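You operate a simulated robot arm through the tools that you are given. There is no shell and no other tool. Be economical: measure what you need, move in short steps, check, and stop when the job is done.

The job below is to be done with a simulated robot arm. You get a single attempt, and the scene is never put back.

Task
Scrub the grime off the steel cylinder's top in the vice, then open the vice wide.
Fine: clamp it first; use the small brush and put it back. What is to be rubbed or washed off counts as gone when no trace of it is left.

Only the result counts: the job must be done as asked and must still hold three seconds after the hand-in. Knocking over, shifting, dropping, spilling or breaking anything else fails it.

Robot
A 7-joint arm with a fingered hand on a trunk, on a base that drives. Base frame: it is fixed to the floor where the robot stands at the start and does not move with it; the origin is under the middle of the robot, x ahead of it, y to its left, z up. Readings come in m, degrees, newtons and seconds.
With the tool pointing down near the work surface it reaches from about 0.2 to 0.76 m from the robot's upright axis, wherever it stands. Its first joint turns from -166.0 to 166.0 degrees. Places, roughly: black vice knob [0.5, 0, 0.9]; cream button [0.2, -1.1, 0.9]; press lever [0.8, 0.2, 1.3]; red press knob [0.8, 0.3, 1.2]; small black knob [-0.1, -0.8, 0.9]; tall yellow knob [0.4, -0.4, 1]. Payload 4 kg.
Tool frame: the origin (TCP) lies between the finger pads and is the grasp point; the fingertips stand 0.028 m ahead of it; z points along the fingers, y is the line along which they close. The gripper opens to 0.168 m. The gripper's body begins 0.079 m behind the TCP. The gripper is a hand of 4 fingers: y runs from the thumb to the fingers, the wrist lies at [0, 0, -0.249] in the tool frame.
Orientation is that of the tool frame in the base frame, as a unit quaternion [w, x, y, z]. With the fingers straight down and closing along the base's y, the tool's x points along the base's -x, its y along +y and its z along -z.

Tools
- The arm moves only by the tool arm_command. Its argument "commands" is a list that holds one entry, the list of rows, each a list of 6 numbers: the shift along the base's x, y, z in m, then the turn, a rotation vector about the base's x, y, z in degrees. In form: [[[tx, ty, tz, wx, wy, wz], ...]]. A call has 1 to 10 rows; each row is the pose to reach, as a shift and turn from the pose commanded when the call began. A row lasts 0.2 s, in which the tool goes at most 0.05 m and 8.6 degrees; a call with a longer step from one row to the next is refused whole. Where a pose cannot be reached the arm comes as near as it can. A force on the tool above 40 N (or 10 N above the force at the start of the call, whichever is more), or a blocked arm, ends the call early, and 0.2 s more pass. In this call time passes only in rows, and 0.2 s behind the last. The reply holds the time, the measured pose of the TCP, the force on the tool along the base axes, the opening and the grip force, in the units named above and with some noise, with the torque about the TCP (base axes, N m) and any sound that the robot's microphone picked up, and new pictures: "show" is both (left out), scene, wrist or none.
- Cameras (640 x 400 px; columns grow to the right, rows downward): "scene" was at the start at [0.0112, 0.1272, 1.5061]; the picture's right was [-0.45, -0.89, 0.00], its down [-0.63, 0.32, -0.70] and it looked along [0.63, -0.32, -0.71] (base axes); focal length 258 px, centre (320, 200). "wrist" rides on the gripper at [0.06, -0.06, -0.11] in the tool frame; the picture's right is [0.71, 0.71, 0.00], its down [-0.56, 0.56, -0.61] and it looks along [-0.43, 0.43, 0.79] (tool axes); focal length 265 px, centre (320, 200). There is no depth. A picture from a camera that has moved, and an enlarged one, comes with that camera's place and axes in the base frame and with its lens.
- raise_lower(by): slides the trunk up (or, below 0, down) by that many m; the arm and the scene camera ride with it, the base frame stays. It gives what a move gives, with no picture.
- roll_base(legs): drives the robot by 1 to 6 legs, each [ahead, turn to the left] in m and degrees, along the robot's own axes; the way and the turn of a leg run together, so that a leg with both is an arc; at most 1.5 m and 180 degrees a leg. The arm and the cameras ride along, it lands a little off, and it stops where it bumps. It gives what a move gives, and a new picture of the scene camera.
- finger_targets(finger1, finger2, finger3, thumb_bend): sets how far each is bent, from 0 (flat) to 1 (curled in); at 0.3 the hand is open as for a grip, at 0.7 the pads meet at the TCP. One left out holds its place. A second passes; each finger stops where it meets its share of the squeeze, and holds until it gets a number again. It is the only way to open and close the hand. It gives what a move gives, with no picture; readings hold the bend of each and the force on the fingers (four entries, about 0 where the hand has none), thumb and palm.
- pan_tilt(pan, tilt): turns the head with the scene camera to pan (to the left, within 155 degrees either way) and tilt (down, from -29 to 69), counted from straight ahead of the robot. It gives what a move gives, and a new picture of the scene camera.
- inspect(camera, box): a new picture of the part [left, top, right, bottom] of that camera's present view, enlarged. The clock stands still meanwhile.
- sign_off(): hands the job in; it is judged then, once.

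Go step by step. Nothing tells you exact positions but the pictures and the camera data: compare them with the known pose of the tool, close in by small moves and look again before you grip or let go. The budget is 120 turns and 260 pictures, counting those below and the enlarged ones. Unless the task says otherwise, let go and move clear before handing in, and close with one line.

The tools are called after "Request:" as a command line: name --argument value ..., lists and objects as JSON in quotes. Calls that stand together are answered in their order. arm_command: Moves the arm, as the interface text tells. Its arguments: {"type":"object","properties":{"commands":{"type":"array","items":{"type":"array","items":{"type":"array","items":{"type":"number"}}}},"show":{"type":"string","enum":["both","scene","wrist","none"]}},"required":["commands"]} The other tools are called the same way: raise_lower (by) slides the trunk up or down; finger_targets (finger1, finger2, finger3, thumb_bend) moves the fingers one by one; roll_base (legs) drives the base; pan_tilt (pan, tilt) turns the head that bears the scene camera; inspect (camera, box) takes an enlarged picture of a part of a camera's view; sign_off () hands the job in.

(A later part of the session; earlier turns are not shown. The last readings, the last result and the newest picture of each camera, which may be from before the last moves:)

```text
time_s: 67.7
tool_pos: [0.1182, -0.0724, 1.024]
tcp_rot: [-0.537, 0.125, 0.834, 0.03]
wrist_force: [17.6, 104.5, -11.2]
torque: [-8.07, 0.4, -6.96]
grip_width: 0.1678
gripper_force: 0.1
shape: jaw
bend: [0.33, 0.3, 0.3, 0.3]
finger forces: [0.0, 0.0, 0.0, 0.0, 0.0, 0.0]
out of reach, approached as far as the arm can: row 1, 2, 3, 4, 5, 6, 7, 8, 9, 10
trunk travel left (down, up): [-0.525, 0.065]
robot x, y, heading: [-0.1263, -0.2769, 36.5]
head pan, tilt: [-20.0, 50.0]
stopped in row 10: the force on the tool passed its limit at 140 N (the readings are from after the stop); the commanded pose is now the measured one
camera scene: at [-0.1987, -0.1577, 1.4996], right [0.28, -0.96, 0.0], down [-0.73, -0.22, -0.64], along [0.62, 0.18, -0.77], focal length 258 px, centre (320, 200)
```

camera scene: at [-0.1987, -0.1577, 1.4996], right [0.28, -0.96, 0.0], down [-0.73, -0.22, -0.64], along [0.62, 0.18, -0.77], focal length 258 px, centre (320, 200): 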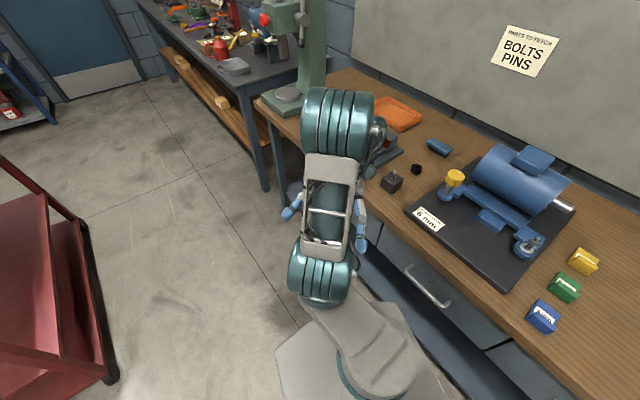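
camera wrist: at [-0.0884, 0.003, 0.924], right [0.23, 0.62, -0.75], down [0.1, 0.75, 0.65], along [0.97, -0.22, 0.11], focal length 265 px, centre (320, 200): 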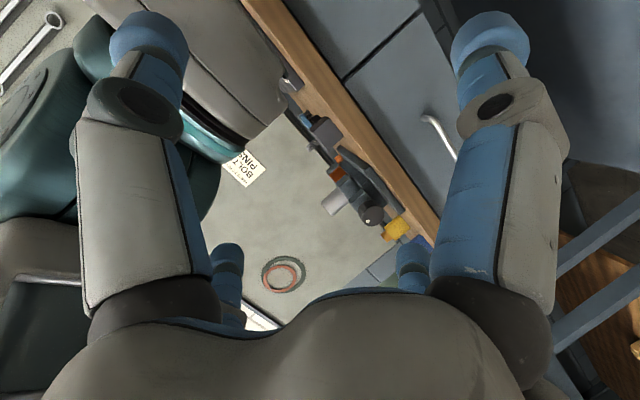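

Both sideways swings fail. The upright-forearm posture nearly worked earlier, reaching within 10° of level, so I'll go back to it, standing square to the vice and further out. First I unwind the arm.

Request:
arm_command --commands '[[[0.012, 0.015, 0.02, -4, -6, 0], [0.024, 0.03, 0.04, -8.5, -12, 0], [0.036, 0.045, 0.06, -13, -18, 0], [0.048, 0.06, 0.08, -17, -24.5, 0], [0.06, 0.075, 0.1, -21, -31, 0], [0.072, 0.09, 0.12, -25.5, -37, 0], [0.084, 0.105, 0.14, -30, -43, 0], [0.096, 0.12, 0.15, -34, -49, 0], [0.108, 0.135, 0.15, -37, -53.5, 0], [0.115, 0.147, 0.15, -37, -53.5, 0]]]' --show "none"

Request:
arm_command --commands '[[[0.0, 0, 0.0, 0, 0, 0]]]' --show "scene"

```text
time_s: 68.2
tool_pos: [0.1252, -0.0894, 1.0392]
tcp_rot: [-0.471, 0.148, 0.869, 0.001]
wrist_force: [12.1, 7.9, -1.3]
torque: [-0.52, 0.63, -0.72]
grip_width: 0.168
gripper_force: 0.1
shape: jaw
bend: [0.32, 0.3, 0.3, 0.3]
finger forces: [0.0, 0.1, 0.0, 0.1, 0.1, 0.0]
out of reach, approached as far as the arm can: row 1, 2
trunk travel left (down, up): [-0.525, 0.065]
robot x, y, heading: [-0.1237, -0.2749, 36.6]
head pan, tilt: [-20.0, 50.0]
stopped in row 2: the force on the tool passed its limit at 145 N (the readings are from after the stop); the commanded pose is now the measured one
```

```text
time_s: 68.6
tool_pos: [0.1239, -0.0875, 1.0389]
tcp_rot: [-0.471, 0.148, 0.87, 0.001]
wrist_force: [15.6, 10.3, -2.6]
torque: [-0.73, 0.78, -1.04]
grip_width: 0.1677
gripper_force: 0.1
shape: jaw
bend: [0.32, 0.3, 0.3, 0.3]
finger forces: [0.1, 0.0, 0.1, 0.1, 0.0, 0.1]
trunk travel left (down, up): [-0.525, 0.065]
robot x, y, heading: [-0.128, -0.2722, 36.5]
head pan, tilt: [-20.0, 50.0]
camera scene: at [-0.1987, -0.157, 1.4994], right [0.29, -0.96, 0.0], down [-0.73, -0.22, -0.64], along [0.62, 0.18, -0.77], focal length 258 px, centre (320, 200)
```

scene: 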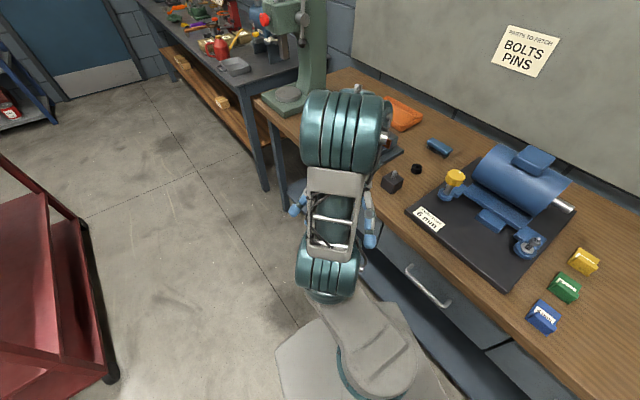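

The hand is straddling its own upper link. I'll pull it straight back along the finger axis to free it.

Request:
arm_command --commands '[[[0.02, -0.003, 0.012, 0, 0, 0], [0.04, -0.006, 0.024, 0, 0, 0], [0.06, -0.009, 0.036, 0, 0, 0], [0.08, -0.012, 0.05, 0, 0, 0], [0.1, -0.012, 0.06, 0, 0, 0]]]' --show "both"

```text
time_s: 69.4
tool_pos: [0.1451, -0.107, 1.043]
tcp_rot: [-0.471, 0.173, 0.865, -0.012]
wrist_force: [13.2, 51.5, -11.6]
torque: [-3.78, 0.07, -4.11]
grip_width: 0.1683
gripper_force: 0.1
shape: jaw
bend: [0.31, 0.3, 0.3, 0.3]
finger forces: [0.1, 0.0, 0.0, 0.1, 0.0, 0.0]
out of reach, approached as far as the arm can: row 1, 2, 3, 4
trunk travel left (down, up): [-0.525, 0.065]
robot x, y, heading: [-0.1225, -0.2732, 36.7]
head pan, tilt: [-20.0, 50.0]
stopped in row 4: the force on the tool passed its limit at 116 N (the readings are from after the stop); the commanded pose is now the measured one
camera scene: at [-0.1982, -0.1583, 1.4996], right [0.28, -0.96, 0.0], down [-0.73, -0.22, -0.64], along [0.62, 0.18, -0.77], focal length 258 px, centre (320, 200)
camera wrist: at [0.1872, -0.1619, 1.1645], right [-0.15, 0.88, 0.44], down [0.94, 0.26, -0.21], along [-0.3, 0.39, -0.87], focal length 265 px, centre (320, 200)
```

scene: 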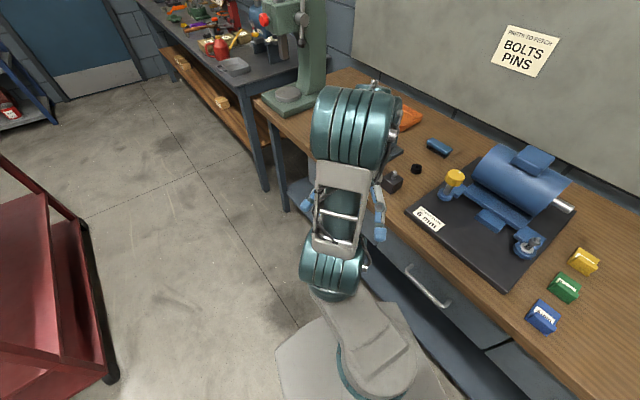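
wrist: 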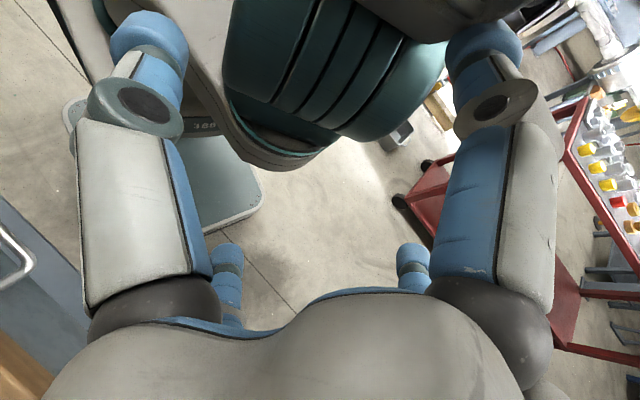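

The fingers straddle drum A. I'll open the hand flat and then pull away.

Request:
finger_targets --finger1 0 --finger2 0 --finger3 0 --thumb_bend 0

Request:
arm_command --commands '[[[0.015, 0.01, -0.01, 0, 0, 0], [0.03, 0.02, -0.02, 0, 0, 0], [0.05, 0.03, -0.03, 0, 0, 0], [0.07, 0.04, -0.04, 0, 0, 0], [0.09, 0.05, -0.04, 0, 0, 0]]]' --show "both"

```text
time_s: 70.4
tool_pos: [0.1448, -0.1065, 1.0431]
tcp_rot: [-0.474, 0.162, 0.866, -0.006]
wrist_force: [0.6, -0.2, -0.1]
torque: [-0.01, 0.02, 0.03]
grip_width: 0.1629
gripper_force: 0.0
shape: fingers
bend: [0.0, 0.0, 0.0, 0.0]
finger forces: [0.0, 0.0, 0.1, 0.0, 0.0, 0.0]
trunk travel left (down, up): [-0.525, 0.065]
robot x, y, heading: [-0.1225, -0.2758, 36.9]
head pan, tilt: [-20.0, 50.0]
```

```text
time_s: 71.6
tool_pos: [0.2229, -0.0728, 1.0005]
tcp_rot: [-0.47, 0.163, 0.867, -0.009]
wrist_force: [0.4, 0.3, 0.8]
torque: [-0.05, -0.04, 0.02]
grip_width: 0.1632
gripper_force: 0.0
shape: fingers
bend: [0.0, 0.0, 0.0, 0.0]
finger forces: [0.0, 0.0, 0.0, 0.0, 0.0, 0.0]
out of reach, approached as far as the arm can: row 5
trunk travel left (down, up): [-0.525, 0.065]
robot x, y, heading: [-0.1258, -0.2748, 36.7]
head pan, tilt: [-20.0, 50.0]
camera scene: at [-0.1994, -0.1571, 1.4994], right [0.29, -0.96, 0.0], down [-0.73, -0.22, -0.64], along [0.62, 0.18, -0.77], focal length 258 px, centre (320, 200)
camera wrist: at [0.266, -0.1279, 1.122], right [-0.16, 0.87, 0.46], down [0.94, 0.28, -0.21], along [-0.31, 0.4, -0.87], focal length 265 px, centre (320, 200)
```

scene: 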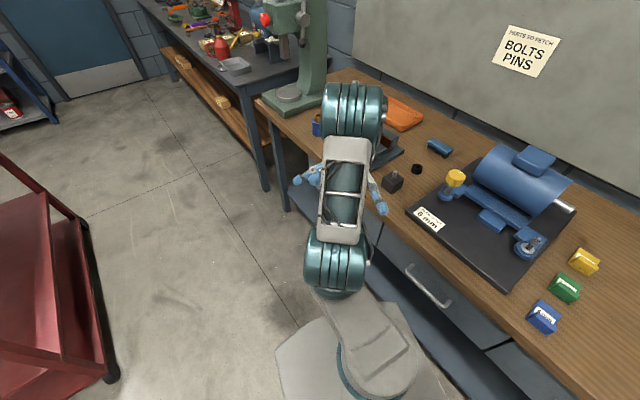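
wrist: 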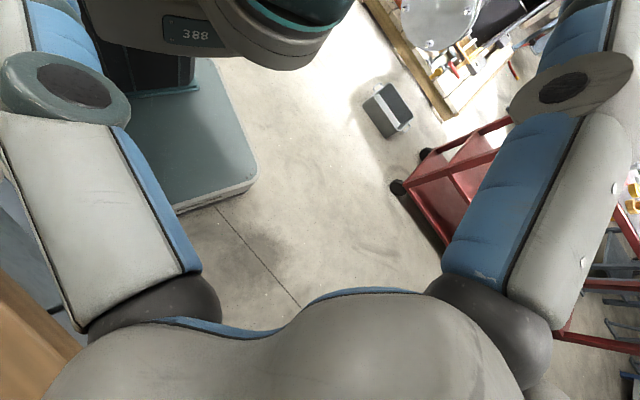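

The hand is free. Next I'll bring it back to tool-down, out along the bench edge and up.

Request:
arm_command --commands '[[[0.005, 0.01, 0.02, -1.2, -7, 0], [0.01, 0.02, 0.04, -2.4, -14, 0], [0.015, 0.04, 0.06, -3.6, -21, 0], [0.02, 0.06, 0.08, -4.8, -28, 0], [0.025, 0.08, 0.1, -6, -35, 0], [0.03, 0.1, 0.12, -7, -42, 0], [0.03, 0.12, 0.14, -8, -49, 0], [0.03, 0.14, 0.15, -9.3, -55.3, 0]]]' --show "scene"

```text
time_s: 73.4
tool_pos: [0.252, 0.0678, 1.1507]
tcp_rot: [-0.002, 0.183, 0.983, 0.001]
wrist_force: [-0.2, -0.4, 0.9]
torque: [-0.01, -0.01, 0.03]
grip_width: 0.1629
gripper_force: 0.0
shape: fingers
bend: [0.0, 0.0, 0.0, 0.0]
finger forces: [0.1, 0.0, 0.0, 0.1, 0.0, 0.0]
trunk travel left (down, up): [-0.525, 0.065]
robot x, y, heading: [-0.1264, -0.2765, 36.7]
head pan, tilt: [-20.0, 50.0]
camera scene: at [-0.1997, -0.157, 1.4994], right [0.29, -0.96, 0.0], down [-0.73, -0.22, -0.64], along [0.62, 0.18, -0.77], focal length 258 px, centre (320, 200)
```

scene: 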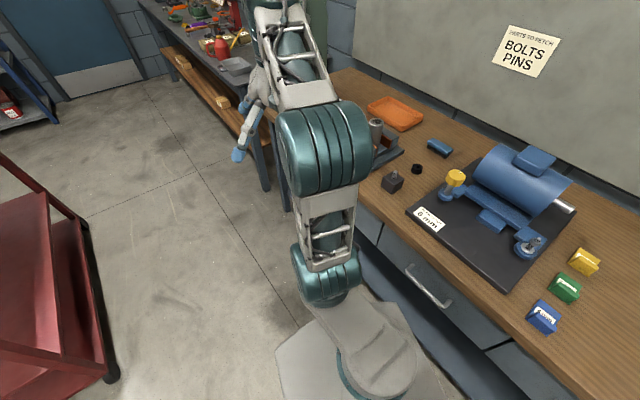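

The arm is tidy again. I'll drive to a stance square to the vice, about 0.65 m back from the knob, then lift the forearm upright and level the hand up high before lowering the trunk.

Request:
roll_base --legs '[[0, 61.5], [0.484, 0], [0, -134]]'

Request:
finger_targets --finger1 0.3 --finger2 0.3 --finger3 0.3 --thumb_bend 0.3

```text
time_s: 84.5
tool_pos: [0.2466, -0.0488, 1.1515]
tcp_rot: [-0.002, 0.727, 0.687, 0.002]
wrist_force: [-0.1, -0.5, 0.5]
torque: [-0.01, 0.0, 0.0]
grip_width: 0.1631
gripper_force: 0.0
shape: fingers
bend: [0.0, 0.0, 0.0, 0.0]
finger forces: [0.0, 0.0, 0.1, 0.0, 0.0, 0.0]
trunk travel left (down, up): [-0.525, 0.065]
robot x, y, heading: [-0.1951, 0.2048, -35.5]
head pan, tilt: [-20.0, 50.0]
camera scene: at [-0.1078, 0.3105, 1.4994], right [-0.82, -0.57, 0.0], down [-0.44, 0.63, -0.64], along [0.37, -0.53, -0.77], focal length 258 px, centre (320, 200)
```

scene: 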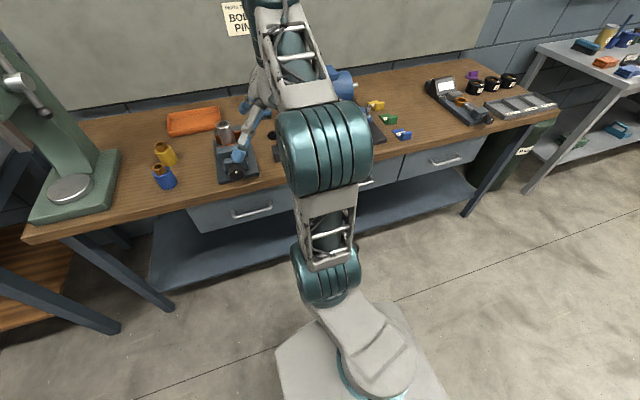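

```text
time_s: 85.5
tool_pos: [0.2476, -0.0491, 1.1505]
tcp_rot: [-0.001, 0.726, 0.687, 0.003]
wrist_force: [0.7, 1.0, -0.3]
torque: [0.0, -0.03, 0.01]
grip_width: 0.1179
gripper_force: 0.0
shape: fingers
bend: [0.3, 0.3, 0.3, 0.3]
finger forces: [0.0, 0.0, 0.0, 0.0, 0.0, 0.0]
trunk travel left (down, up): [-0.525, 0.065]
robot x, y, heading: [-0.1976, 0.1997, -35.4]
head pan, tilt: [-20.0, 50.0]
```

Now I'll pitch the hand toward the vice axis while letting it rise.

Request:
arm_command --commands '[[[0, 0, 0.03, -5, -6.6, 0], [0, 0, 0.06, -9.7, -13.2, 0], [0, 0, 0.09, -14.5, -20, 0], [0, 0, 0.12, -19.4, -26.7, 0], [0, 0, 0.15, -24.2, -33.4, 0], [0, 0, 0.18, -29, -40, 0], [0, 0, 0.21, -34, -46.8, 0], [0, 0, 0.24, -38.8, -53.4, 0], [0, 0, 0.27, -43.6, -60, 0], [0, 0, 0.3, -48.5, -66.8, 0]]]' --show "scene"

```text
time_s: 87.7
tool_pos: [0.247, -0.0497, 1.4515]
tcp_rot: [0.648, 0.544, 0.519, 0.125]
wrist_force: [-0.7, 0.4, -0.3]
torque: [0.04, -0.03, 0.01]
grip_width: 0.1177
gripper_force: 0.1
shape: fingers
bend: [0.3, 0.3, 0.3, 0.3]
finger forces: [0.0, 0.1, 0.0, 0.0, 0.1, 0.0]
trunk travel left (down, up): [-0.525, 0.065]
robot x, y, heading: [-0.1966, 0.2031, -35.3]
head pan, tilt: [-20.0, 50.0]
camera scene: at [-0.1079, 0.3107, 1.4994], right [-0.82, -0.57, 0.0], down [-0.44, 0.63, -0.64], along [0.37, -0.53, -0.77], focal length 258 px, centre (320, 200)
```

scene: 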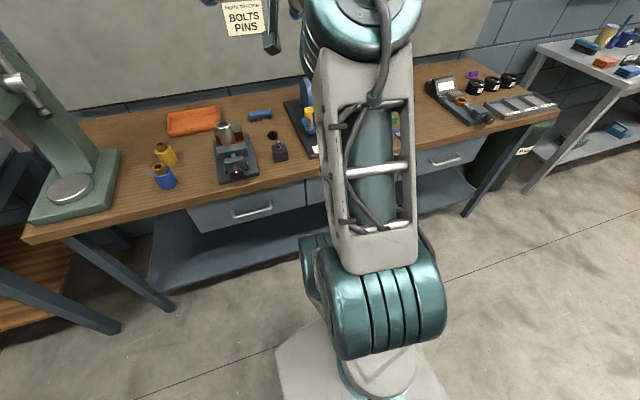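

That reached fully, so the hand roll was the problem. I'll finish levelling, shift left in line with the knob, and lower the trunk.

Request:
arm_command --commands '[[[0, 0, 0, -4.4, -6.1, 0], [0.0, 0.03, 0, -4.4, -6.1, 0], [0.01, 0.06, 0, -4.4, -6.1, 0], [0.02, 0.08, 0, -4.4, -6.1, 0]]]' --show "none"

Request:
raise_lower --by -0.45

Request:
arm_command --commands '[[[0, 0, 0, 0, 0, 0]]]' --show "both"

```text
time_s: 88.7
tool_pos: [0.2677, 0.0321, 1.4529]
tcp_rot: [0.694, 0.513, 0.487, 0.132]
wrist_force: [0.3, -0.5, -0.2]
torque: [-0.01, -0.03, 0.01]
grip_width: 0.1177
gripper_force: 0.0
shape: fingers
bend: [0.3, 0.3, 0.3, 0.3]
finger forces: [0.1, 0.0, 0.1, 0.0, 0.0, 0.0]
trunk travel left (down, up): [-0.525, 0.065]
robot x, y, heading: [-0.1936, 0.2067, -35.3]
head pan, tilt: [-20.0, 50.0]
```

```text
refused: -0.45 is not a number from -0.4 to 0.4
```

```text
time_s: 89.1
tool_pos: [0.2669, 0.0317, 1.4519]
tcp_rot: [0.694, 0.513, 0.487, 0.132]
wrist_force: [0.5, -0.3, -0.4]
torque: [-0.01, -0.02, 0.0]
grip_width: 0.1173
gripper_force: 0.1
shape: fingers
bend: [0.3, 0.3, 0.3, 0.3]
finger forces: [0.1, 0.0, 0.1, 0.0, 0.1, 0.1]
trunk travel left (down, up): [-0.525, 0.065]
robot x, y, heading: [-0.1981, 0.2069, -35.3]
head pan, tilt: [-20.0, 50.0]
camera scene: at [-0.1078, 0.3104, 1.4994], right [-0.82, -0.57, 0.0], down [-0.44, 0.63, -0.64], along [0.37, -0.53, -0.77], focal length 258 px, centre (320, 200)
camera wrist: at [0.1885, 0.1088, 1.3693], right [0.57, 0.79, 0.21], down [-0.6, 0.22, 0.77], along [0.57, -0.57, 0.6], focal length 265 px, centre (320, 200)
```

scene: 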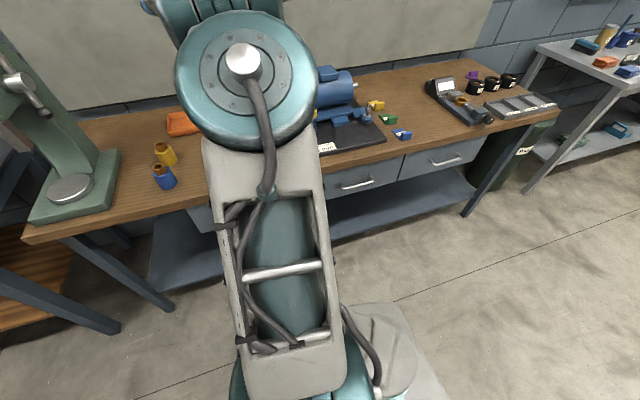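
wrist: 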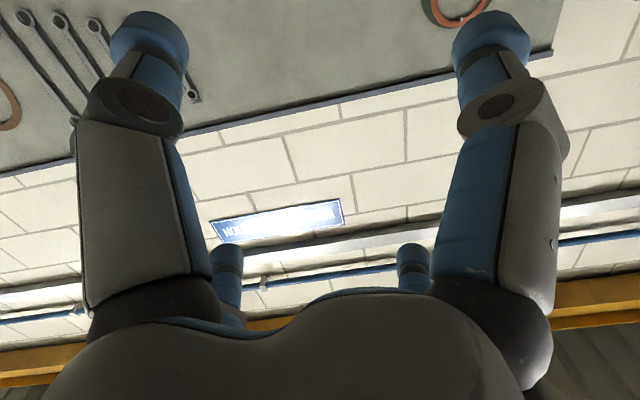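

Request:
raise_lower --by -0.4

Request:
raise_lower --by -0.11

Request:
pan_tilt --pan 5 --tilt 15

Request:
arm_command --commands '[[[0, 0, 0, 0, 0, 0]]]' --show "wrist"

```text
time_s: 92.9
tool_pos: [0.2668, 0.0306, 1.0514]
tcp_rot: [0.694, 0.513, 0.487, 0.132]
wrist_force: [0.3, -0.6, 0.2]
torque: [-0.02, -0.02, -0.01]
grip_width: 0.1176
gripper_force: 0.1
shape: fingers
bend: [0.3, 0.3, 0.3, 0.3]
finger forces: [0.0, 0.0, 0.0, 0.0, 0.1, 0.0]
trunk travel left (down, up): [-0.125, 0.465]
robot x, y, heading: [-0.1992, 0.205, -35.2]
head pan, tilt: [-20.0, 50.0]
```

```text
time_s: 94.4
tool_pos: [0.2669, 0.031, 0.9422]
tcp_rot: [0.694, 0.513, 0.487, 0.132]
wrist_force: [-0.7, -0.6, 0.2]
torque: [0.01, -0.03, -0.02]
grip_width: 0.1177
gripper_force: 0.1
shape: fingers
bend: [0.3, 0.3, 0.3, 0.3]
finger forces: [0.1, 0.1, 0.0, 0.0, 0.1, 0.1]
trunk travel left (down, up): [-0.015, 0.575]
robot x, y, heading: [-0.1944, 0.2087, -35.3]
head pan, tilt: [-20.0, 50.0]
```

```text
time_s: 95.4
tool_pos: [0.2665, 0.03, 0.9411]
tcp_rot: [0.694, 0.514, 0.487, 0.132]
wrist_force: [-0.1, 0.8, -0.1]
torque: [0.02, -0.02, -0.02]
grip_width: 0.1176
gripper_force: 0.1
shape: fingers
bend: [0.3, 0.3, 0.3, 0.3]
finger forces: [0.1, 0.0, 0.0, 0.0, 0.0, 0.0]
trunk travel left (down, up): [-0.015, 0.575]
robot x, y, heading: [-0.1972, 0.2062, -35.5]
head pan, tilt: [5.0, 15.0]
camera scene: at [-0.071, 0.3267, 1.0431], right [-0.51, -0.86, 0.0], down [-0.22, 0.13, -0.97], along [0.83, -0.49, -0.26], focal length 258 px, centre (320, 200)
```

scene: 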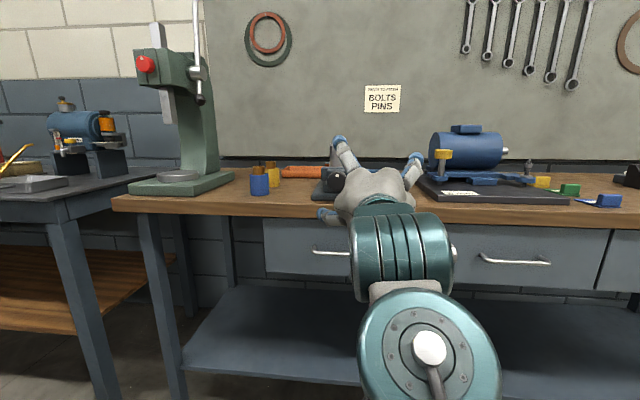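

```text
time_s: 95.8
tool_pos: [0.2671, 0.0318, 0.9418]
tcp_rot: [0.694, 0.513, 0.487, 0.133]
wrist_force: [0.1, -0.1, 0.1]
torque: [-0.01, -0.03, 0.01]
grip_width: 0.1175
gripper_force: 0.0
shape: fingers
bend: [0.3, 0.3, 0.3, 0.3]
finger forces: [0.1, 0.0, 0.0, 0.0, 0.0, 0.0]
trunk travel left (down, up): [-0.015, 0.575]
robot x, y, heading: [-0.1975, 0.2047, -35.4]
head pan, tilt: [5.0, 15.0]
camera wrist: at [0.1885, 0.109, 0.8593], right [0.57, 0.79, 0.21], down [-0.6, 0.22, 0.77], along [0.57, -0.57, 0.6], focal length 265 px, centre (320, 200)
```

wrist: 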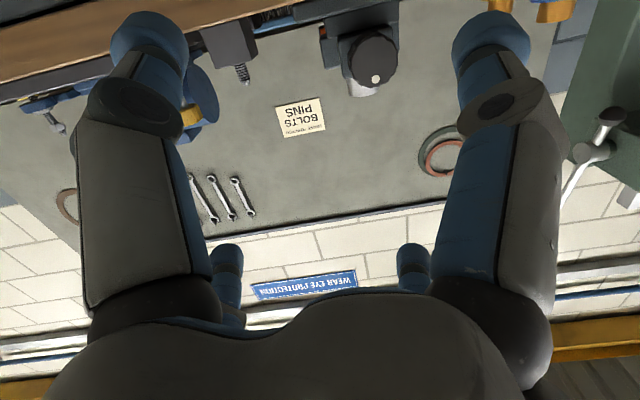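

The hand is level at knob height. Combining views puts the knob face at about (0.456, -0.028, 0.925). Before approaching I'll line up in front of it and find how far the hand can roll.

Request:
arm_command --commands '[[[0.03, 0.01, -0.005, 0, 0, 0], [0.05, 0.02, -0.01, 0, 0, 0], [0.07, 0.03, -0.015, 0, 0, 0], [0.085, 0.037, -0.017, 0, 0, 0]]]' --show "none"

Request:
arm_command --commands '[[[0, 0, 0, 6.9, -5, 0], [0, 0, 0, 13.8, -10, 0], [0, 0, 0, 20.6, -15, 0], [0, 0, 0, 27.5, -20, 0], [0, 0, 0, 34.4, -25, 0], [0, 0, 0, 41.3, -30, 0], [0, 0, 0, 48.1, -35, 0], [0, 0, 0, 55, -40, 0], [0, 0, 0, 61.9, -45, 0], [0, 0, 0, 68.8, -50, 0]]]' --show "wrist"

Request:
arm_command --commands '[[[0, 0, 0, 6.9, -5, 0], [0, 0, 0, 13.8, -10, 0], [0, 0, 0, 20.6, -15, 0], [0, 0, 0, 27.5, -20, 0], [0, 0, 0, 34.4, -25, 0], [0, 0, 0, 41.3, -30, 0], [0, 0, 0, 48.1, -35, 0], [0, 0, 0, 55, -40, 0], [0, 0, 0, 61.9, -45, 0], [0, 0, 0, 68.8, -50, 0]]]' --show "wrist"

```text
time_s: 96.8
tool_pos: [0.3518, 0.0687, 0.9255]
tcp_rot: [0.694, 0.512, 0.487, 0.133]
wrist_force: [-0.5, 0.3, -0.7]
torque: [0.02, 0.03, -0.01]
grip_width: 0.1174
gripper_force: 0.0
shape: fingers
bend: [0.3, 0.3, 0.3, 0.3]
finger forces: [0.0, 0.0, 0.0, 0.0, 0.0, 0.0]
trunk travel left (down, up): [-0.015, 0.575]
robot x, y, heading: [-0.1992, 0.2016, -35.1]
head pan, tilt: [5.0, 15.0]
```

```text
time_s: 99.0
tool_pos: [0.3523, 0.0679, 0.9248]
tcp_rot: [0.424, 0.705, 0.011, 0.569]
wrist_force: [0.2, 0.3, 0.7]
torque: [-0.03, 0.01, -0.01]
grip_width: 0.1175
gripper_force: 0.1
shape: fingers
bend: [0.3, 0.3, 0.3, 0.3]
finger forces: [0.1, 0.0, 0.1, 0.1, 0.0, 0.0]
trunk travel left (down, up): [-0.015, 0.575]
robot x, y, heading: [-0.1946, 0.2059, -35.4]
head pan, tilt: [5.0, 15.0]
camera wrist: at [0.313, 0.2001, 0.9361], right [-0.08, -0.1, 0.99], down [-0.96, -0.27, -0.11], along [0.28, -0.96, -0.07], focal length 265 px, centre (320, 200)
```

wrist: 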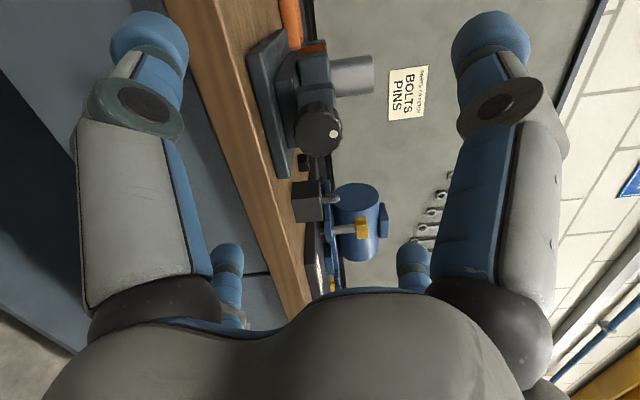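

```text
time_s: 101.2
tool_pos: [0.353, 0.0681, 0.9255]
tcp_rot: [-0.069, 0.526, -0.471, 0.705]
wrist_force: [0.7, 0.4, -0.2]
torque: [-0.01, -0.02, 0.01]
grip_width: 0.1173
gripper_force: 0.0
shape: fingers
bend: [0.3, 0.3, 0.3, 0.3]
finger forces: [0.1, 0.1, 0.1, 0.0, 0.1, 0.0]
trunk travel left (down, up): [-0.015, 0.575]
robot x, y, heading: [-0.196, 0.2042, -35.1]
head pan, tilt: [5.0, 15.0]
camera wrist: at [0.2615, 0.1293, 1.0106], right [-0.59, -0.8, -0.04], down [-0.47, 0.39, -0.79], along [0.65, -0.45, -0.61], focal length 265 px, centre (320, 200)
```

wrist: 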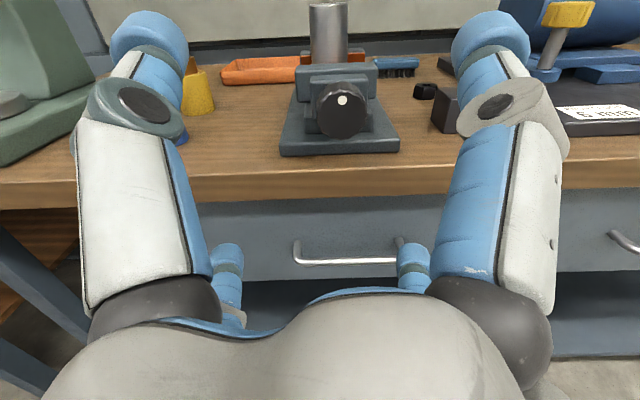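

170° of roll is free. The camera is now upright and I can see the knob with its white dot. I'll check how much further the roll goes, then set the starting roll.

Request:
arm_command --commands '[[[0, 0, 0, 6.9, -5, 0], [0, 0, 0, 13.8, -10, 0], [0, 0, 0, 20.6, -15, 0], [0, 0, 0, 27.5, -20, 0], [0, 0, 0, 34.4, -25, 0], [0, 0, 0, 41.3, -30, 0], [0, 0, 0, 48.1, -35, 0], [0, 0, 0, 55, -40, 0], [0, 0, 0, 61.9, -45, 0], [0, 0, 0, 68.8, -50, 0]]]' --show "none"

Request:
arm_command --commands '[[[0, 0, 0, 6.9, -5, 0], [0, 0, 0, 13.8, -10, 0], [0, 0, 0, 20.6, -15, 0], [0, 0, 0, 27.5, -20, 0], [0, 0, 0, 34.4, -25, 0], [0, 0, 0, 41.3, -30, 0], [0, 0, 0, 48.1, -35, 0], [0, 0, 0, 55, -40, 0]]]' --show "none"

```text
time_s: 103.4
tool_pos: [0.3461, 0.0853, 0.9668]
tcp_rot: [0.49, -0.117, 0.704, -0.5]
wrist_force: [-1.2, 0.7, 1.1]
torque: [0.04, 0.08, 0.07]
grip_width: 0.1172
gripper_force: 0.1
shape: fingers
bend: [0.3, 0.3, 0.3, 0.3]
finger forces: [0.0, 0.0, 0.0, 0.0, 0.1, 0.0]
out of reach, approached as far as the arm can: row 8, 9, 10
trunk travel left (down, up): [-0.015, 0.575]
robot x, y, heading: [-0.1966, 0.2062, -35.6]
head pan, tilt: [5.0, 15.0]
```

```text
time_s: 105.2
tool_pos: [0.3356, 0.0782, 1.006]
tcp_rot: [0.632, 0.068, 0.703, -0.319]
wrist_force: [0.6, 0.8, -0.6]
torque: [0.02, -0.01, -0.03]
grip_width: 0.1172
gripper_force: 0.1
shape: fingers
bend: [0.3, 0.3, 0.3, 0.3]
finger forces: [0.0, 0.1, 0.0, 0.1, 0.0, 0.1]
out of reach, approached as far as the arm can: row 1, 2, 3, 4, 5, 6, 7, 8
trunk travel left (down, up): [-0.015, 0.575]
robot x, y, heading: [-0.1953, 0.2082, -35.2]
head pan, tilt: [5.0, 15.0]
```

The roll is usable from about 0° to 285° in my measure. I'll come back to a roll of 200° in front of the knob, camera above, to align.

Request:
arm_command --commands '[[[0.002, -0.001, -0.005, -7, 4.8, -0.1], [0.004, -0.002, -0.01, -14, 9.5, -0.2], [0.006, -0.004, -0.02, -21.1, 14.3, -0.3], [0.008, -0.005, -0.03, -28.1, 19.1, -0.4], [0.01, -0.006, -0.04, -35.1, 23.8, -0.5], [0.012, -0.007, -0.05, -42.2, 28.6, -0.6], [0.014, -0.008, -0.06, -49.2, 33.4, -0.7], [0.015, -0.009, -0.07, -56.2, 38.1, -0.9], [0.016, -0.01, -0.08, -63.3, 42.9, -1], [0.017, -0.01, -0.081, -70.3, 47.7, -1.1]]]' --show "none"

Request:
arm_command --commands '[[[0.003, -0.005, 0, -7, 4.8, -0.1], [0.006, -0.01, 0, -14, 9.5, -0.2], [0.009, -0.016, 0, -21.1, 14.3, -0.3], [0.012, -0.022, 0, -28.1, 19.1, -0.4], [0.016, -0.028, 0, -35.1, 23.8, -0.5], [0.02, -0.034, 0, -42.2, 28.6, -0.6], [0.022, -0.039, 0, -44.4, 30.1, -0.7]]]' --show "wrist"

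```text
time_s: 107.4
tool_pos: [0.3663, 0.0739, 0.9904]
tcp_rot: [-0.232, 0.42, -0.58, 0.658]
wrist_force: [0.0, 0.1, -1.3]
torque: [0.0, -0.02, 0.07]
grip_width: 0.1171
gripper_force: 0.0
shape: fingers
bend: [0.3, 0.3, 0.3, 0.3]
finger forces: [0.1, 0.0, 0.1, 0.1, 0.1, 0.1]
out of reach, approached as far as the arm can: row 2, 3, 4, 5, 6, 7, 8, 9, 10
trunk travel left (down, up): [-0.015, 0.575]
robot x, y, heading: [-0.196, 0.2041, -35.3]
head pan, tilt: [5.0, 15.0]
```

```text
time_s: 109.0
tool_pos: [0.3871, 0.0359, 0.9902]
tcp_rot: [0.097, 0.625, -0.331, 0.7]
wrist_force: [-0.4, 0.2, -0.1]
torque: [0.01, 0.02, -0.02]
grip_width: 0.1176
gripper_force: 0.0
shape: fingers
bend: [0.3, 0.3, 0.3, 0.3]
finger forces: [0.1, 0.0, 0.1, 0.0, 0.1, 0.1]
trunk travel left (down, up): [-0.015, 0.575]
robot x, y, heading: [-0.1933, 0.2029, -35.1]
head pan, tilt: [5.0, 15.0]
camera wrist: at [0.3191, 0.1279, 1.0686], right [-0.53, -0.73, 0.42], down [-0.69, 0.09, -0.71], along [0.49, -0.67, -0.56], focal length 265 px, centre (320, 200)
```

wrist: 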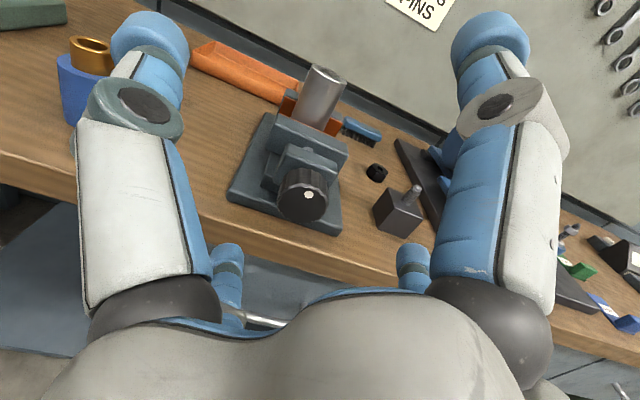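

Aligned. The knob face is at about (0.451, -0.029, 0.925). I'll narrow the fingers, lower to knob height and move forward so only the fingertips overlap the knob.

Request:
finger_targets --finger1 0.36 --finger2 0.36 --finger3 0.36 --thumb_bend 0.36

Request:
arm_command --commands '[[[-0.004, -0.006, -0.03, 0, 0, 0], [-0.009, -0.012, -0.065, 0, 0, 0], [0.02, -0.033, -0.065, 0, 0, 0], [0.037, -0.045, -0.065, 0, 0, 0]]]' --show "wrist"

```text
time_s: 110.0
tool_pos: [0.3866, 0.0351, 0.9899]
tcp_rot: [0.097, 0.624, -0.334, 0.7]
wrist_force: [1.0, 0.6, 0.5]
torque: [0.01, -0.01, 0.0]
grip_width: 0.1001
gripper_force: 0.0
shape: fingers
bend: [0.36, 0.36, 0.36, 0.36]
finger forces: [0.0, 0.0, 0.0, 0.0, 0.1, 0.0]
trunk travel left (down, up): [-0.015, 0.575]
robot x, y, heading: [-0.1947, 0.204, -35.4]
head pan, tilt: [5.0, 15.0]
```

```text
time_s: 111.0
tool_pos: [0.425, -0.0092, 0.9236]
tcp_rot: [0.096, 0.625, -0.332, 0.7]
wrist_force: [-0.7, 0.3, -0.8]
torque: [0.01, 0.04, 0.04]
grip_width: 0.0997
gripper_force: 0.3
shape: fingers
bend: [0.36, 0.36, 0.36, 0.36]
finger forces: [0.0, 0.0, 0.2, 0.0, 0.1, 0.0]
out of reach, approached as far as the arm can: row 1
trunk travel left (down, up): [-0.015, 0.575]
robot x, y, heading: [-0.1979, 0.2047, -35.1]
head pan, tilt: [5.0, 15.0]
camera wrist: at [0.3568, 0.0825, 1.0031], right [-0.53, -0.74, 0.42], down [-0.69, 0.09, -0.72], along [0.49, -0.67, -0.56], focal length 265 px, centre (320, 200)
```

wrist: 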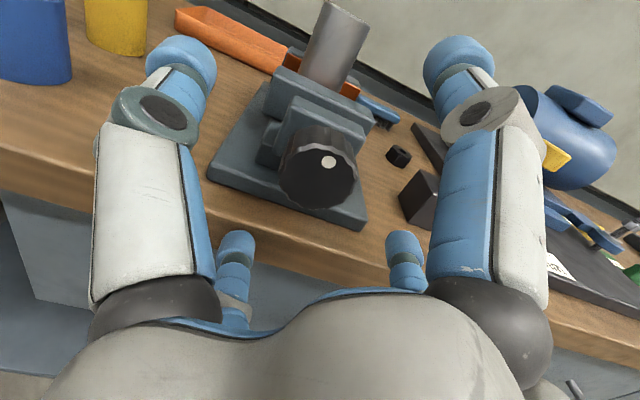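

The knob sits between the fingers. I'll go in the last 2 cm and close.

Request:
arm_command --commands '[[[0.01, -0.008, -0.002, 0, 0, 0], [0.019, -0.0155, -0.003, 0, 0, 0]]]' --show "none"

Request:
finger_targets --finger1 0.65 --finger2 0.65 --finger3 0.65 --thumb_bend 0.65

Request:
inspect --camera "wrist" --box '[120, 40, 520, 290]'

```text
time_s: 111.4
tool_pos: [0.4269, -0.0145, 0.93]
tcp_rot: [0.092, 0.622, -0.334, 0.703]
wrist_force: [-30.2, 9.6, 5.2]
torque: [0.96, 2.3, 0.67]
grip_width: 0.0999
gripper_force: 15.2
shape: fingers
bend: [0.36, 0.36, 0.33, 0.36]
finger forces: [0.0, 0.1, 30.2, 0.1, 0.0, 0.0]
trunk travel left (down, up): [-0.015, 0.575]
robot x, y, heading: [-0.1966, 0.2035, -35.3]
head pan, tilt: [5.0, 15.0]
stopped in row 2: the force on the tool passed its limit at 52 N (the readings are from after the stop); the commanded pose is now the measured one
```

```text
time_s: 112.4
tool_pos: [0.4282, -0.0148, 0.9264]
tcp_rot: [0.093, 0.622, -0.333, 0.702]
wrist_force: [-27.8, 12.1, 0.5]
torque: [0.63, 1.99, 0.5]
grip_width: 0.0232
gripper_force: 20.4
shape: fingers
bend: [0.62, 0.59, 0.24, 0.6]
finger forces: [3.2, 6.4, 22.9, 0.1, 8.3, 0.0]
trunk travel left (down, up): [-0.015, 0.575]
robot x, y, heading: [-0.1977, 0.2043, -35.2]
head pan, tilt: [5.0, 15.0]
```

```text
1.60 times, centred on (320, 165) of wrist
camera zoom: at [0.3599, 0.0779, 1.0055], right [-0.53, -0.74, 0.41], down [-0.69, 0.09, -0.72], along [0.49, -0.67, -0.56], focal length 425 px, centre (320, 256)
```

zoom: 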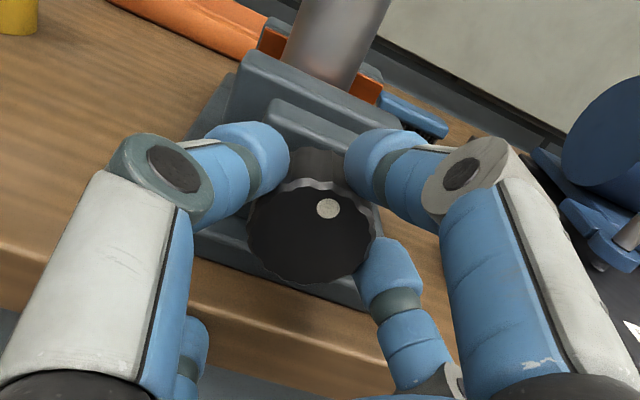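

The lower digit, finger 3, touched the bench edge because it pointed straight down. The four digits form a cross, so I'll back out and approach with the cross at about 45°, where nothing points down while the hand is open. Then I'll turn the knob 180° per stroke.

Request:
finger_targets --finger1 0.4 --finger2 0.4 --finger3 0.4 --thumb_bend 0.4

Request:
arm_command --commands '[[[-0.016, 0.012, 0, 0, 0, 0], [-0.036, 0.0265, -0.004, 0, 0, 0]]]' --show "none"

Request:
arm_command --commands '[[[0, 0, 0, -6.75, 4.9, 0], [0, 0, 0, -13.5, 9.8, 0], [0, 0, 0, -20.2, 14.7, 0], [0, 0, 0, -27, 19.6, 0], [0, 0, 0, -33.7, 24.5, 0], [0, 0, 0, -40.5, 29.4, 0], [0, 0, 0, -47.2, 34.3, 0], [0, 0, 0, -54, 39.2, 0], [0, 0, 0, -60.7, 44.1, 0]]]' --show "none"

Request:
arm_command --commands '[[[0, 0, 0, -6.75, 4.9, 0], [0, 0, 0, -13.5, 9.8, 0], [0, 0, 0, -20.2, 14.7, 0], [0, 0, 0, -27, 19.6, 0], [0, 0, 0, -33.7, 24.5, 0], [0, 0, 0, -40.5, 29.4, 0], [0, 0, 0, -47.2, 34.3, 0], [0, 0, 0, -54, 39.2, 0], [0, 0, 0, -60.7, 44.1, 0]]]' --show "wrist"

```text
time_s: 113.0
tool_pos: [0.4272, -0.0141, 0.9286]
tcp_rot: [0.093, 0.622, -0.334, 0.702]
wrist_force: [-26.4, 10.3, 2.8]
torque: [0.87, 2.2, 0.66]
grip_width: 0.0872
gripper_force: 13.1
shape: fingers
bend: [0.4, 0.4, 0.32, 0.4]
finger forces: [0.0, 0.0, 27.2, 0.0, 0.0, 0.1]
trunk travel left (down, up): [-0.015, 0.575]
robot x, y, heading: [-0.1978, 0.2019, -35.4]
head pan, tilt: [5.0, 15.0]
stopped: the force on the tool passed its limit at 41 N (the readings are from after the stop); the commanded pose is now the measured one
```

```text
time_s: 113.7
tool_pos: [0.3938, 0.0092, 0.9214]
tcp_rot: [0.093, 0.622, -0.335, 0.702]
wrist_force: [-1.2, 0.3, 0.1]
torque: [0.03, -0.02, 0.0]
grip_width: 0.0873
gripper_force: 0.1
shape: fingers
bend: [0.4, 0.4, 0.37, 0.4]
finger forces: [0.0, 0.0, 0.0, 0.0, 0.0, 0.0]
trunk travel left (down, up): [-0.015, 0.575]
robot x, y, heading: [-0.2004, 0.2046, -35.5]
head pan, tilt: [5.0, 15.0]
```

```text
time_s: 115.7
tool_pos: [0.3946, 0.0114, 0.9229]
tcp_rot: [0.5, 0.7, 0.115, 0.498]
wrist_force: [0.6, 1.4, -0.2]
torque: [0.0, 0.03, 0.0]
grip_width: 0.0871
gripper_force: 0.1
shape: fingers
bend: [0.4, 0.4, 0.37, 0.4]
finger forces: [0.0, 0.0, 0.0, 0.0, 0.0, 0.1]
trunk travel left (down, up): [-0.015, 0.575]
robot x, y, heading: [-0.1943, 0.2048, -35.1]
head pan, tilt: [5.0, 15.0]
```

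```text
time_s: 117.7
tool_pos: [0.3943, 0.011, 0.922]
tcp_rot: [0.7, 0.485, 0.517, 0.087]
wrist_force: [0.6, -0.2, 0.3]
torque: [-0.03, 0.0, -0.05]
grip_width: 0.0873
gripper_force: 0.0
shape: fingers
bend: [0.4, 0.4, 0.37, 0.4]
finger forces: [0.1, 0.0, 0.0, 0.0, 0.0, 0.0]
trunk travel left (down, up): [-0.015, 0.575]
robot x, y, heading: [-0.1957, 0.2051, -35.3]
head pan, tilt: [5.0, 15.0]
camera wrist: at [0.3099, 0.082, 0.8382], right [0.59, 0.8, 0.09], down [-0.54, 0.3, 0.79], along [0.6, -0.51, 0.61], focal length 265 px, centre (320, 200)
```

wrist: 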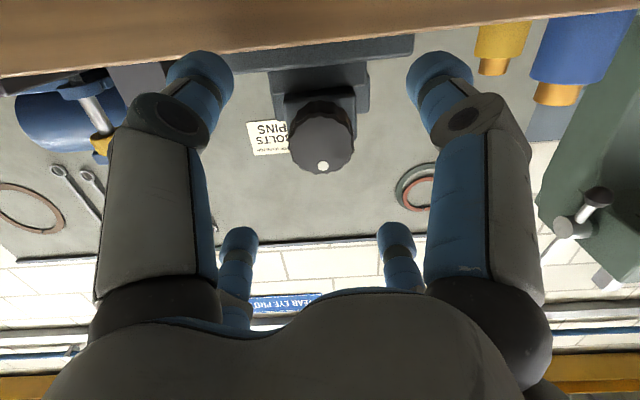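

Aligned again: the knob axis is at (0.446, -0.026, 0.923), with the digits at 45°. I'll approach, grip, and make a first 90° clamping turn to see how it responds.

Request:
arm_command --commands '[[[0.02, -0.015, 0, 0, 0, 0], [0.04, -0.03, 0.001, 0, 0, 0]]]' --show "none"

Request:
finger_targets --finger1 0.65 --finger2 0.65 --finger3 0.65 --thumb_bend 0.65

Request:
inspect --camera "wrist" --box '[120, 20, 520, 270]'

Request:
arm_command --commands '[[[0, 0, 0, 6.75, -4.9, 0], [0, 0, 0, 13.5, -9.8, 0], [0, 0, 0, 20.2, -14.7, 0], [0, 0, 0, 27, -19.6, 0], [0, 0, 0, 33.7, -24.5, 0]]]' --show "wrist"

```text
time_s: 118.3
tool_pos: [0.428, -0.0083, 0.9298]
tcp_rot: [0.703, 0.483, 0.513, 0.096]
wrist_force: [-25.0, 19.5, 5.1]
torque: [1.04, 1.77, -1.71]
grip_width: 0.0935
gripper_force: 15.8
shape: fingers
bend: [0.4, 0.4, 0.37, 0.36]
finger forces: [0.0, 0.0, 0.0, 0.0, 31.8, 0.0]
trunk travel left (down, up): [-0.015, 0.575]
robot x, y, heading: [-0.1946, 0.2067, -35.3]
head pan, tilt: [5.0, 15.0]
stopped in row 2: the force on the tool passed its limit at 57 N (the readings are from after the stop); the commanded pose is now the measured one
```

```text
time_s: 118.6
tool_pos: [0.4257, -0.0108, 0.9254]
tcp_rot: [0.699, 0.488, 0.513, 0.095]
wrist_force: [-28.5, 13.3, -7.3]
torque: [1.25, 1.86, -1.68]
grip_width: 0.0681
gripper_force: 22.0
shape: fingers
bend: [0.58, 0.61, 0.61, 0.36]
finger forces: [6.7, 4.0, 4.3, 0.0, 29.9, 0.0]
trunk travel left (down, up): [-0.015, 0.575]
robot x, y, heading: [-0.1999, 0.2046, -35.0]
head pan, tilt: [5.0, 15.0]
stopped: the force on the tool passed its limit at 45 N (the readings are from after the stop); the commanded pose is now the measured one
```

```text
1.60 times, centred on (320, 145) of wrist
camera zoom: at [0.3415, 0.061, 0.8426], right [0.58, 0.81, 0.11], down [-0.55, 0.29, 0.79], along [0.6, -0.52, 0.61], focal length 425 px, centre (320, 288)
```

zoom: 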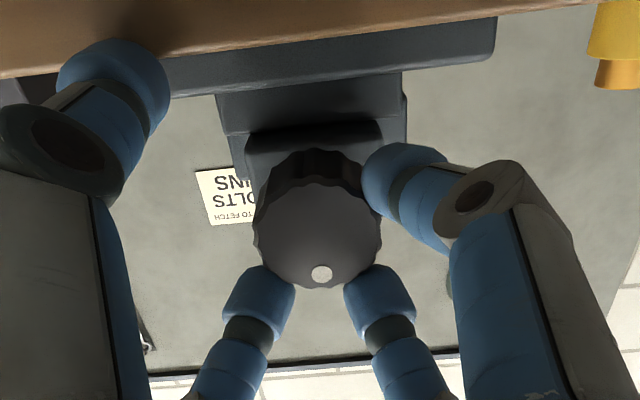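

```text
time_s: 119.1
tool_pos: [0.4234, -0.0113, 0.9282]
tcp_rot: [0.689, 0.537, 0.459, 0.166]
wrist_force: [-22.8, 13.3, -1.1]
torque: [1.14, 1.93, -1.25]
grip_width: 0.0642
gripper_force: 22.4
shape: fingers
bend: [0.58, 0.62, 0.62, 0.37]
finger forces: [7.6, 2.8, 2.9, 0.0, 31.5, 0.0]
trunk travel left (down, up): [-0.015, 0.575]
robot x, y, heading: [-0.1929, 0.2075, -35.3]
head pan, tilt: [5.0, 15.0]
stopped in row 2: the force on the tool passed its limit at 44 N (the readings are from after the stop); the commanded pose is now the measured one
camera wrist: at [0.3498, 0.0739, 0.8479], right [0.56, 0.77, 0.31], down [-0.64, 0.16, 0.75], along [0.53, -0.62, 0.59], focal length 265 px, centre (320, 200)
```

wrist: 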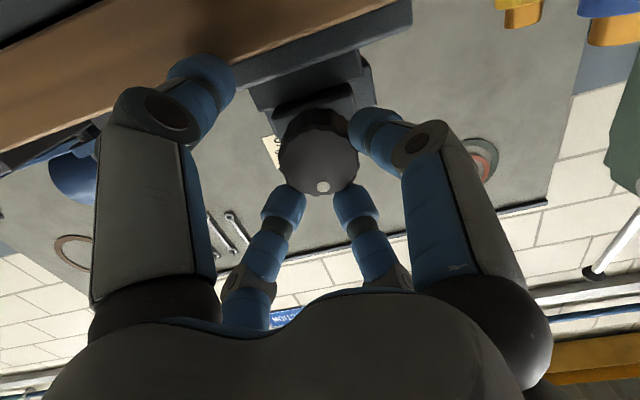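

The thumb, at the lower right, caught the bench edge because the hand was still too open. I'll retract, pre-close to just over the knob's size, reset the roll to 45° and go in again.

Request:
finger_targets --finger1 0.4 --finger2 0.4 --finger3 0.4

Request:
arm_command --commands '[[[-0.016, 0.011, 0, 0, 0, 0], [-0.031, 0.022, -0.005, -5, 3.7, 0], [-0.031, 0.022, -0.005, -10, 7.4, 0], [-0.031, 0.022, -0.005, -14.5, 10.7, -0.2]]]' --show "none"

Request:
finger_targets --finger1 0.53 --finger2 0.48 --finger3 0.48 --thumb_bend 0.53

Request:
inspect --camera "wrist" --box '[120, 20, 520, 270]'

```text
time_s: 119.7
tool_pos: [0.4221, -0.0124, 0.927]
tcp_rot: [0.686, 0.54, 0.459, 0.164]
wrist_force: [-26.3, 13.0, -8.4]
torque: [1.15, 1.84, -1.15]
grip_width: 0.0841
gripper_force: 13.7
shape: fingers
bend: [0.4, 0.4, 0.4, 0.38]
finger forces: [0.0, 0.0, 0.0, 0.0, 28.3, 0.0]
trunk travel left (down, up): [-0.015, 0.575]
robot x, y, heading: [-0.196, 0.2088, -35.1]
head pan, tilt: [5.0, 15.0]
stopped: the force on the tool passed its limit at 41 N (the readings are from after the stop); the commanded pose is now the measured one
```

```text
time_s: 120.7
tool_pos: [0.3937, 0.0095, 0.92]
tcp_rot: [0.704, 0.461, 0.538, 0.052]
wrist_force: [0.1, 0.1, -0.5]
torque: [0.01, 0.0, 0.0]
grip_width: 0.0723
gripper_force: 0.0
shape: fingers
bend: [0.4, 0.4, 0.4, 0.47]
finger forces: [0.0, 0.0, 0.0, 0.0, 0.1, 0.0]
trunk travel left (down, up): [-0.015, 0.575]
robot x, y, heading: [-0.1991, 0.2065, -35.1]
head pan, tilt: [5.0, 15.0]
```

```text
time_s: 121.7
tool_pos: [0.3932, 0.0095, 0.9217]
tcp_rot: [0.703, 0.462, 0.538, 0.052]
wrist_force: [-0.6, 0.4, 0.3]
torque: [-0.02, 0.0, -0.04]
grip_width: 0.0485
gripper_force: 0.2
shape: fingers
bend: [0.53, 0.48, 0.48, 0.53]
finger forces: [0.1, 0.0, 0.0, 0.0, 0.0, 0.0]
trunk travel left (down, up): [-0.015, 0.575]
robot x, y, heading: [-0.1984, 0.2039, -34.9]
head pan, tilt: [5.0, 15.0]
```

```text
1.60 times, centred on (320, 145) of wrist
camera zoom: at [0.3048, 0.0739, 0.8373], right [0.59, 0.81, 0.0], down [-0.49, 0.36, 0.79], along [0.64, -0.47, 0.61], focal length 425 px, centre (320, 288)
```

zoom: 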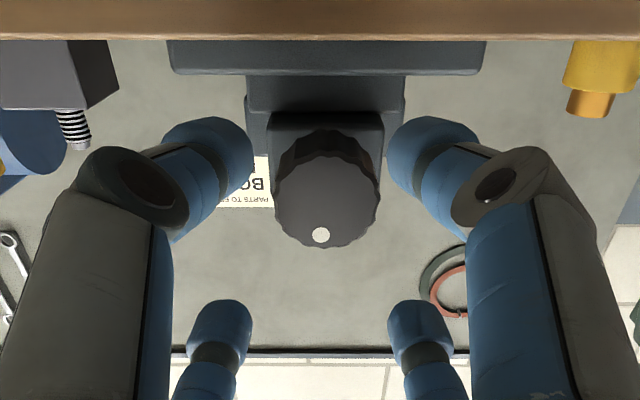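

The hand is centred and symmetric on the knob. I'll go in and grip.

Request:
arm_command --commands '[[[0.015, -0.0105, 0.001, 0, 0, 0], [0.03, -0.021, 0.001, 0, 0, 0], [0.043, -0.0305, 0.001, 0, 0, 0]]]' --show "none"

Request:
finger_targets --finger1 0.66 --finger2 0.66 --finger3 0.66 --thumb_bend 0.66

Request:
inspect --camera "wrist" --box '[120, 20, 520, 270]'

```text
time_s: 122.5
tool_pos: [0.4369, -0.0214, 0.9219]
tcp_rot: [0.704, 0.46, 0.538, 0.053]
wrist_force: [-0.2, 0.2, 0.3]
torque: [0.0, 0.02, 0.01]
grip_width: 0.0485
gripper_force: 0.0
shape: fingers
bend: [0.53, 0.48, 0.48, 0.53]
finger forces: [0.1, 0.0, 0.0, 0.0, 0.0, 0.0]
trunk travel left (down, up): [-0.015, 0.575]
robot x, y, heading: [-0.2023, 0.2106, -35.2]
head pan, tilt: [5.0, 15.0]
```

```text
time_s: 123.5
tool_pos: [0.4383, -0.021, 0.921]
tcp_rot: [0.703, 0.462, 0.538, 0.052]
wrist_force: [-0.9, -2.4, -4.4]
torque: [0.11, 0.17, -0.03]
grip_width: 0.0286
gripper_force: 15.3
shape: fingers
bend: [0.59, 0.59, 0.6, 0.6]
finger forces: [7.9, 6.1, 5.8, 0.0, 10.6, 0.0]
trunk travel left (down, up): [-0.015, 0.575]
robot x, y, heading: [-0.1989, 0.2095, -34.9]
head pan, tilt: [5.0, 15.0]
```

```text
1.60 times, centred on (320, 145) of wrist
camera zoom: at [0.348, 0.0428, 0.8374], right [0.59, 0.81, 0.0], down [-0.49, 0.36, 0.79], along [0.64, -0.47, 0.61], focal length 425 px, centre (320, 288)
```

zoom: 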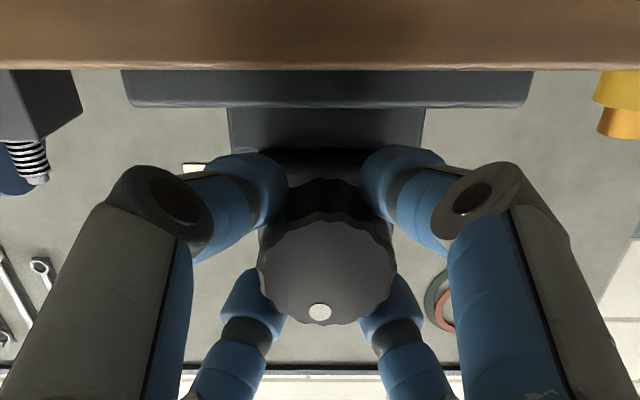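

All four digits grip the knob evenly. I'll turn it clockwise by 80°.

Request:
arm_command --commands '[[[0, 0, 0, 6.5, -4.7, 0], [0, 0, 0, 13, -9.4, 0], [0, 0, 0, 19.4, -14.1, 0], [0, 0, 0, 25.9, -18.8, 0], [0, 0, 0, 32.4, -23.5, 0], [0, 0, 0, 38.8, -28.2, 0], [0, 0, 0, 45.3, -32.9, 0], [0, 0, 0, 51.8, -37.6, 0], [0, 0, 0, 58.2, -42.3, 0], [0, 0, 0, 64.7, -47, 0]]]' --show "wrist"

```text
time_s: 125.7
tool_pos: [0.4386, -0.0205, 0.9205]
tcp_rot: [0.5, 0.701, 0.12, 0.495]
wrist_force: [-2.2, 0.8, -15.7]
torque: [0.32, 0.32, 0.0]
grip_width: 0.0291
gripper_force: 16.8
shape: fingers
bend: [0.59, 0.59, 0.6, 0.6]
finger forces: [6.6, 7.3, 7.9, 0.1, 12.0, 0.0]
trunk travel left (down, up): [-0.015, 0.575]
robot x, y, heading: [-0.198, 0.2039, -35.3]
head pan, tilt: [5.0, 15.0]
camera wrist: at [0.3979, 0.1112, 0.9074], right [0.11, 0.14, 0.98], down [-0.95, -0.27, 0.14], along [0.29, -0.95, 0.1], focal length 265 px, centre (320, 200)
```

wrist: 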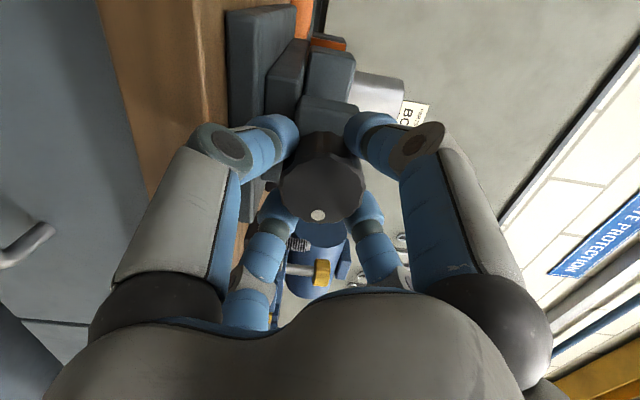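

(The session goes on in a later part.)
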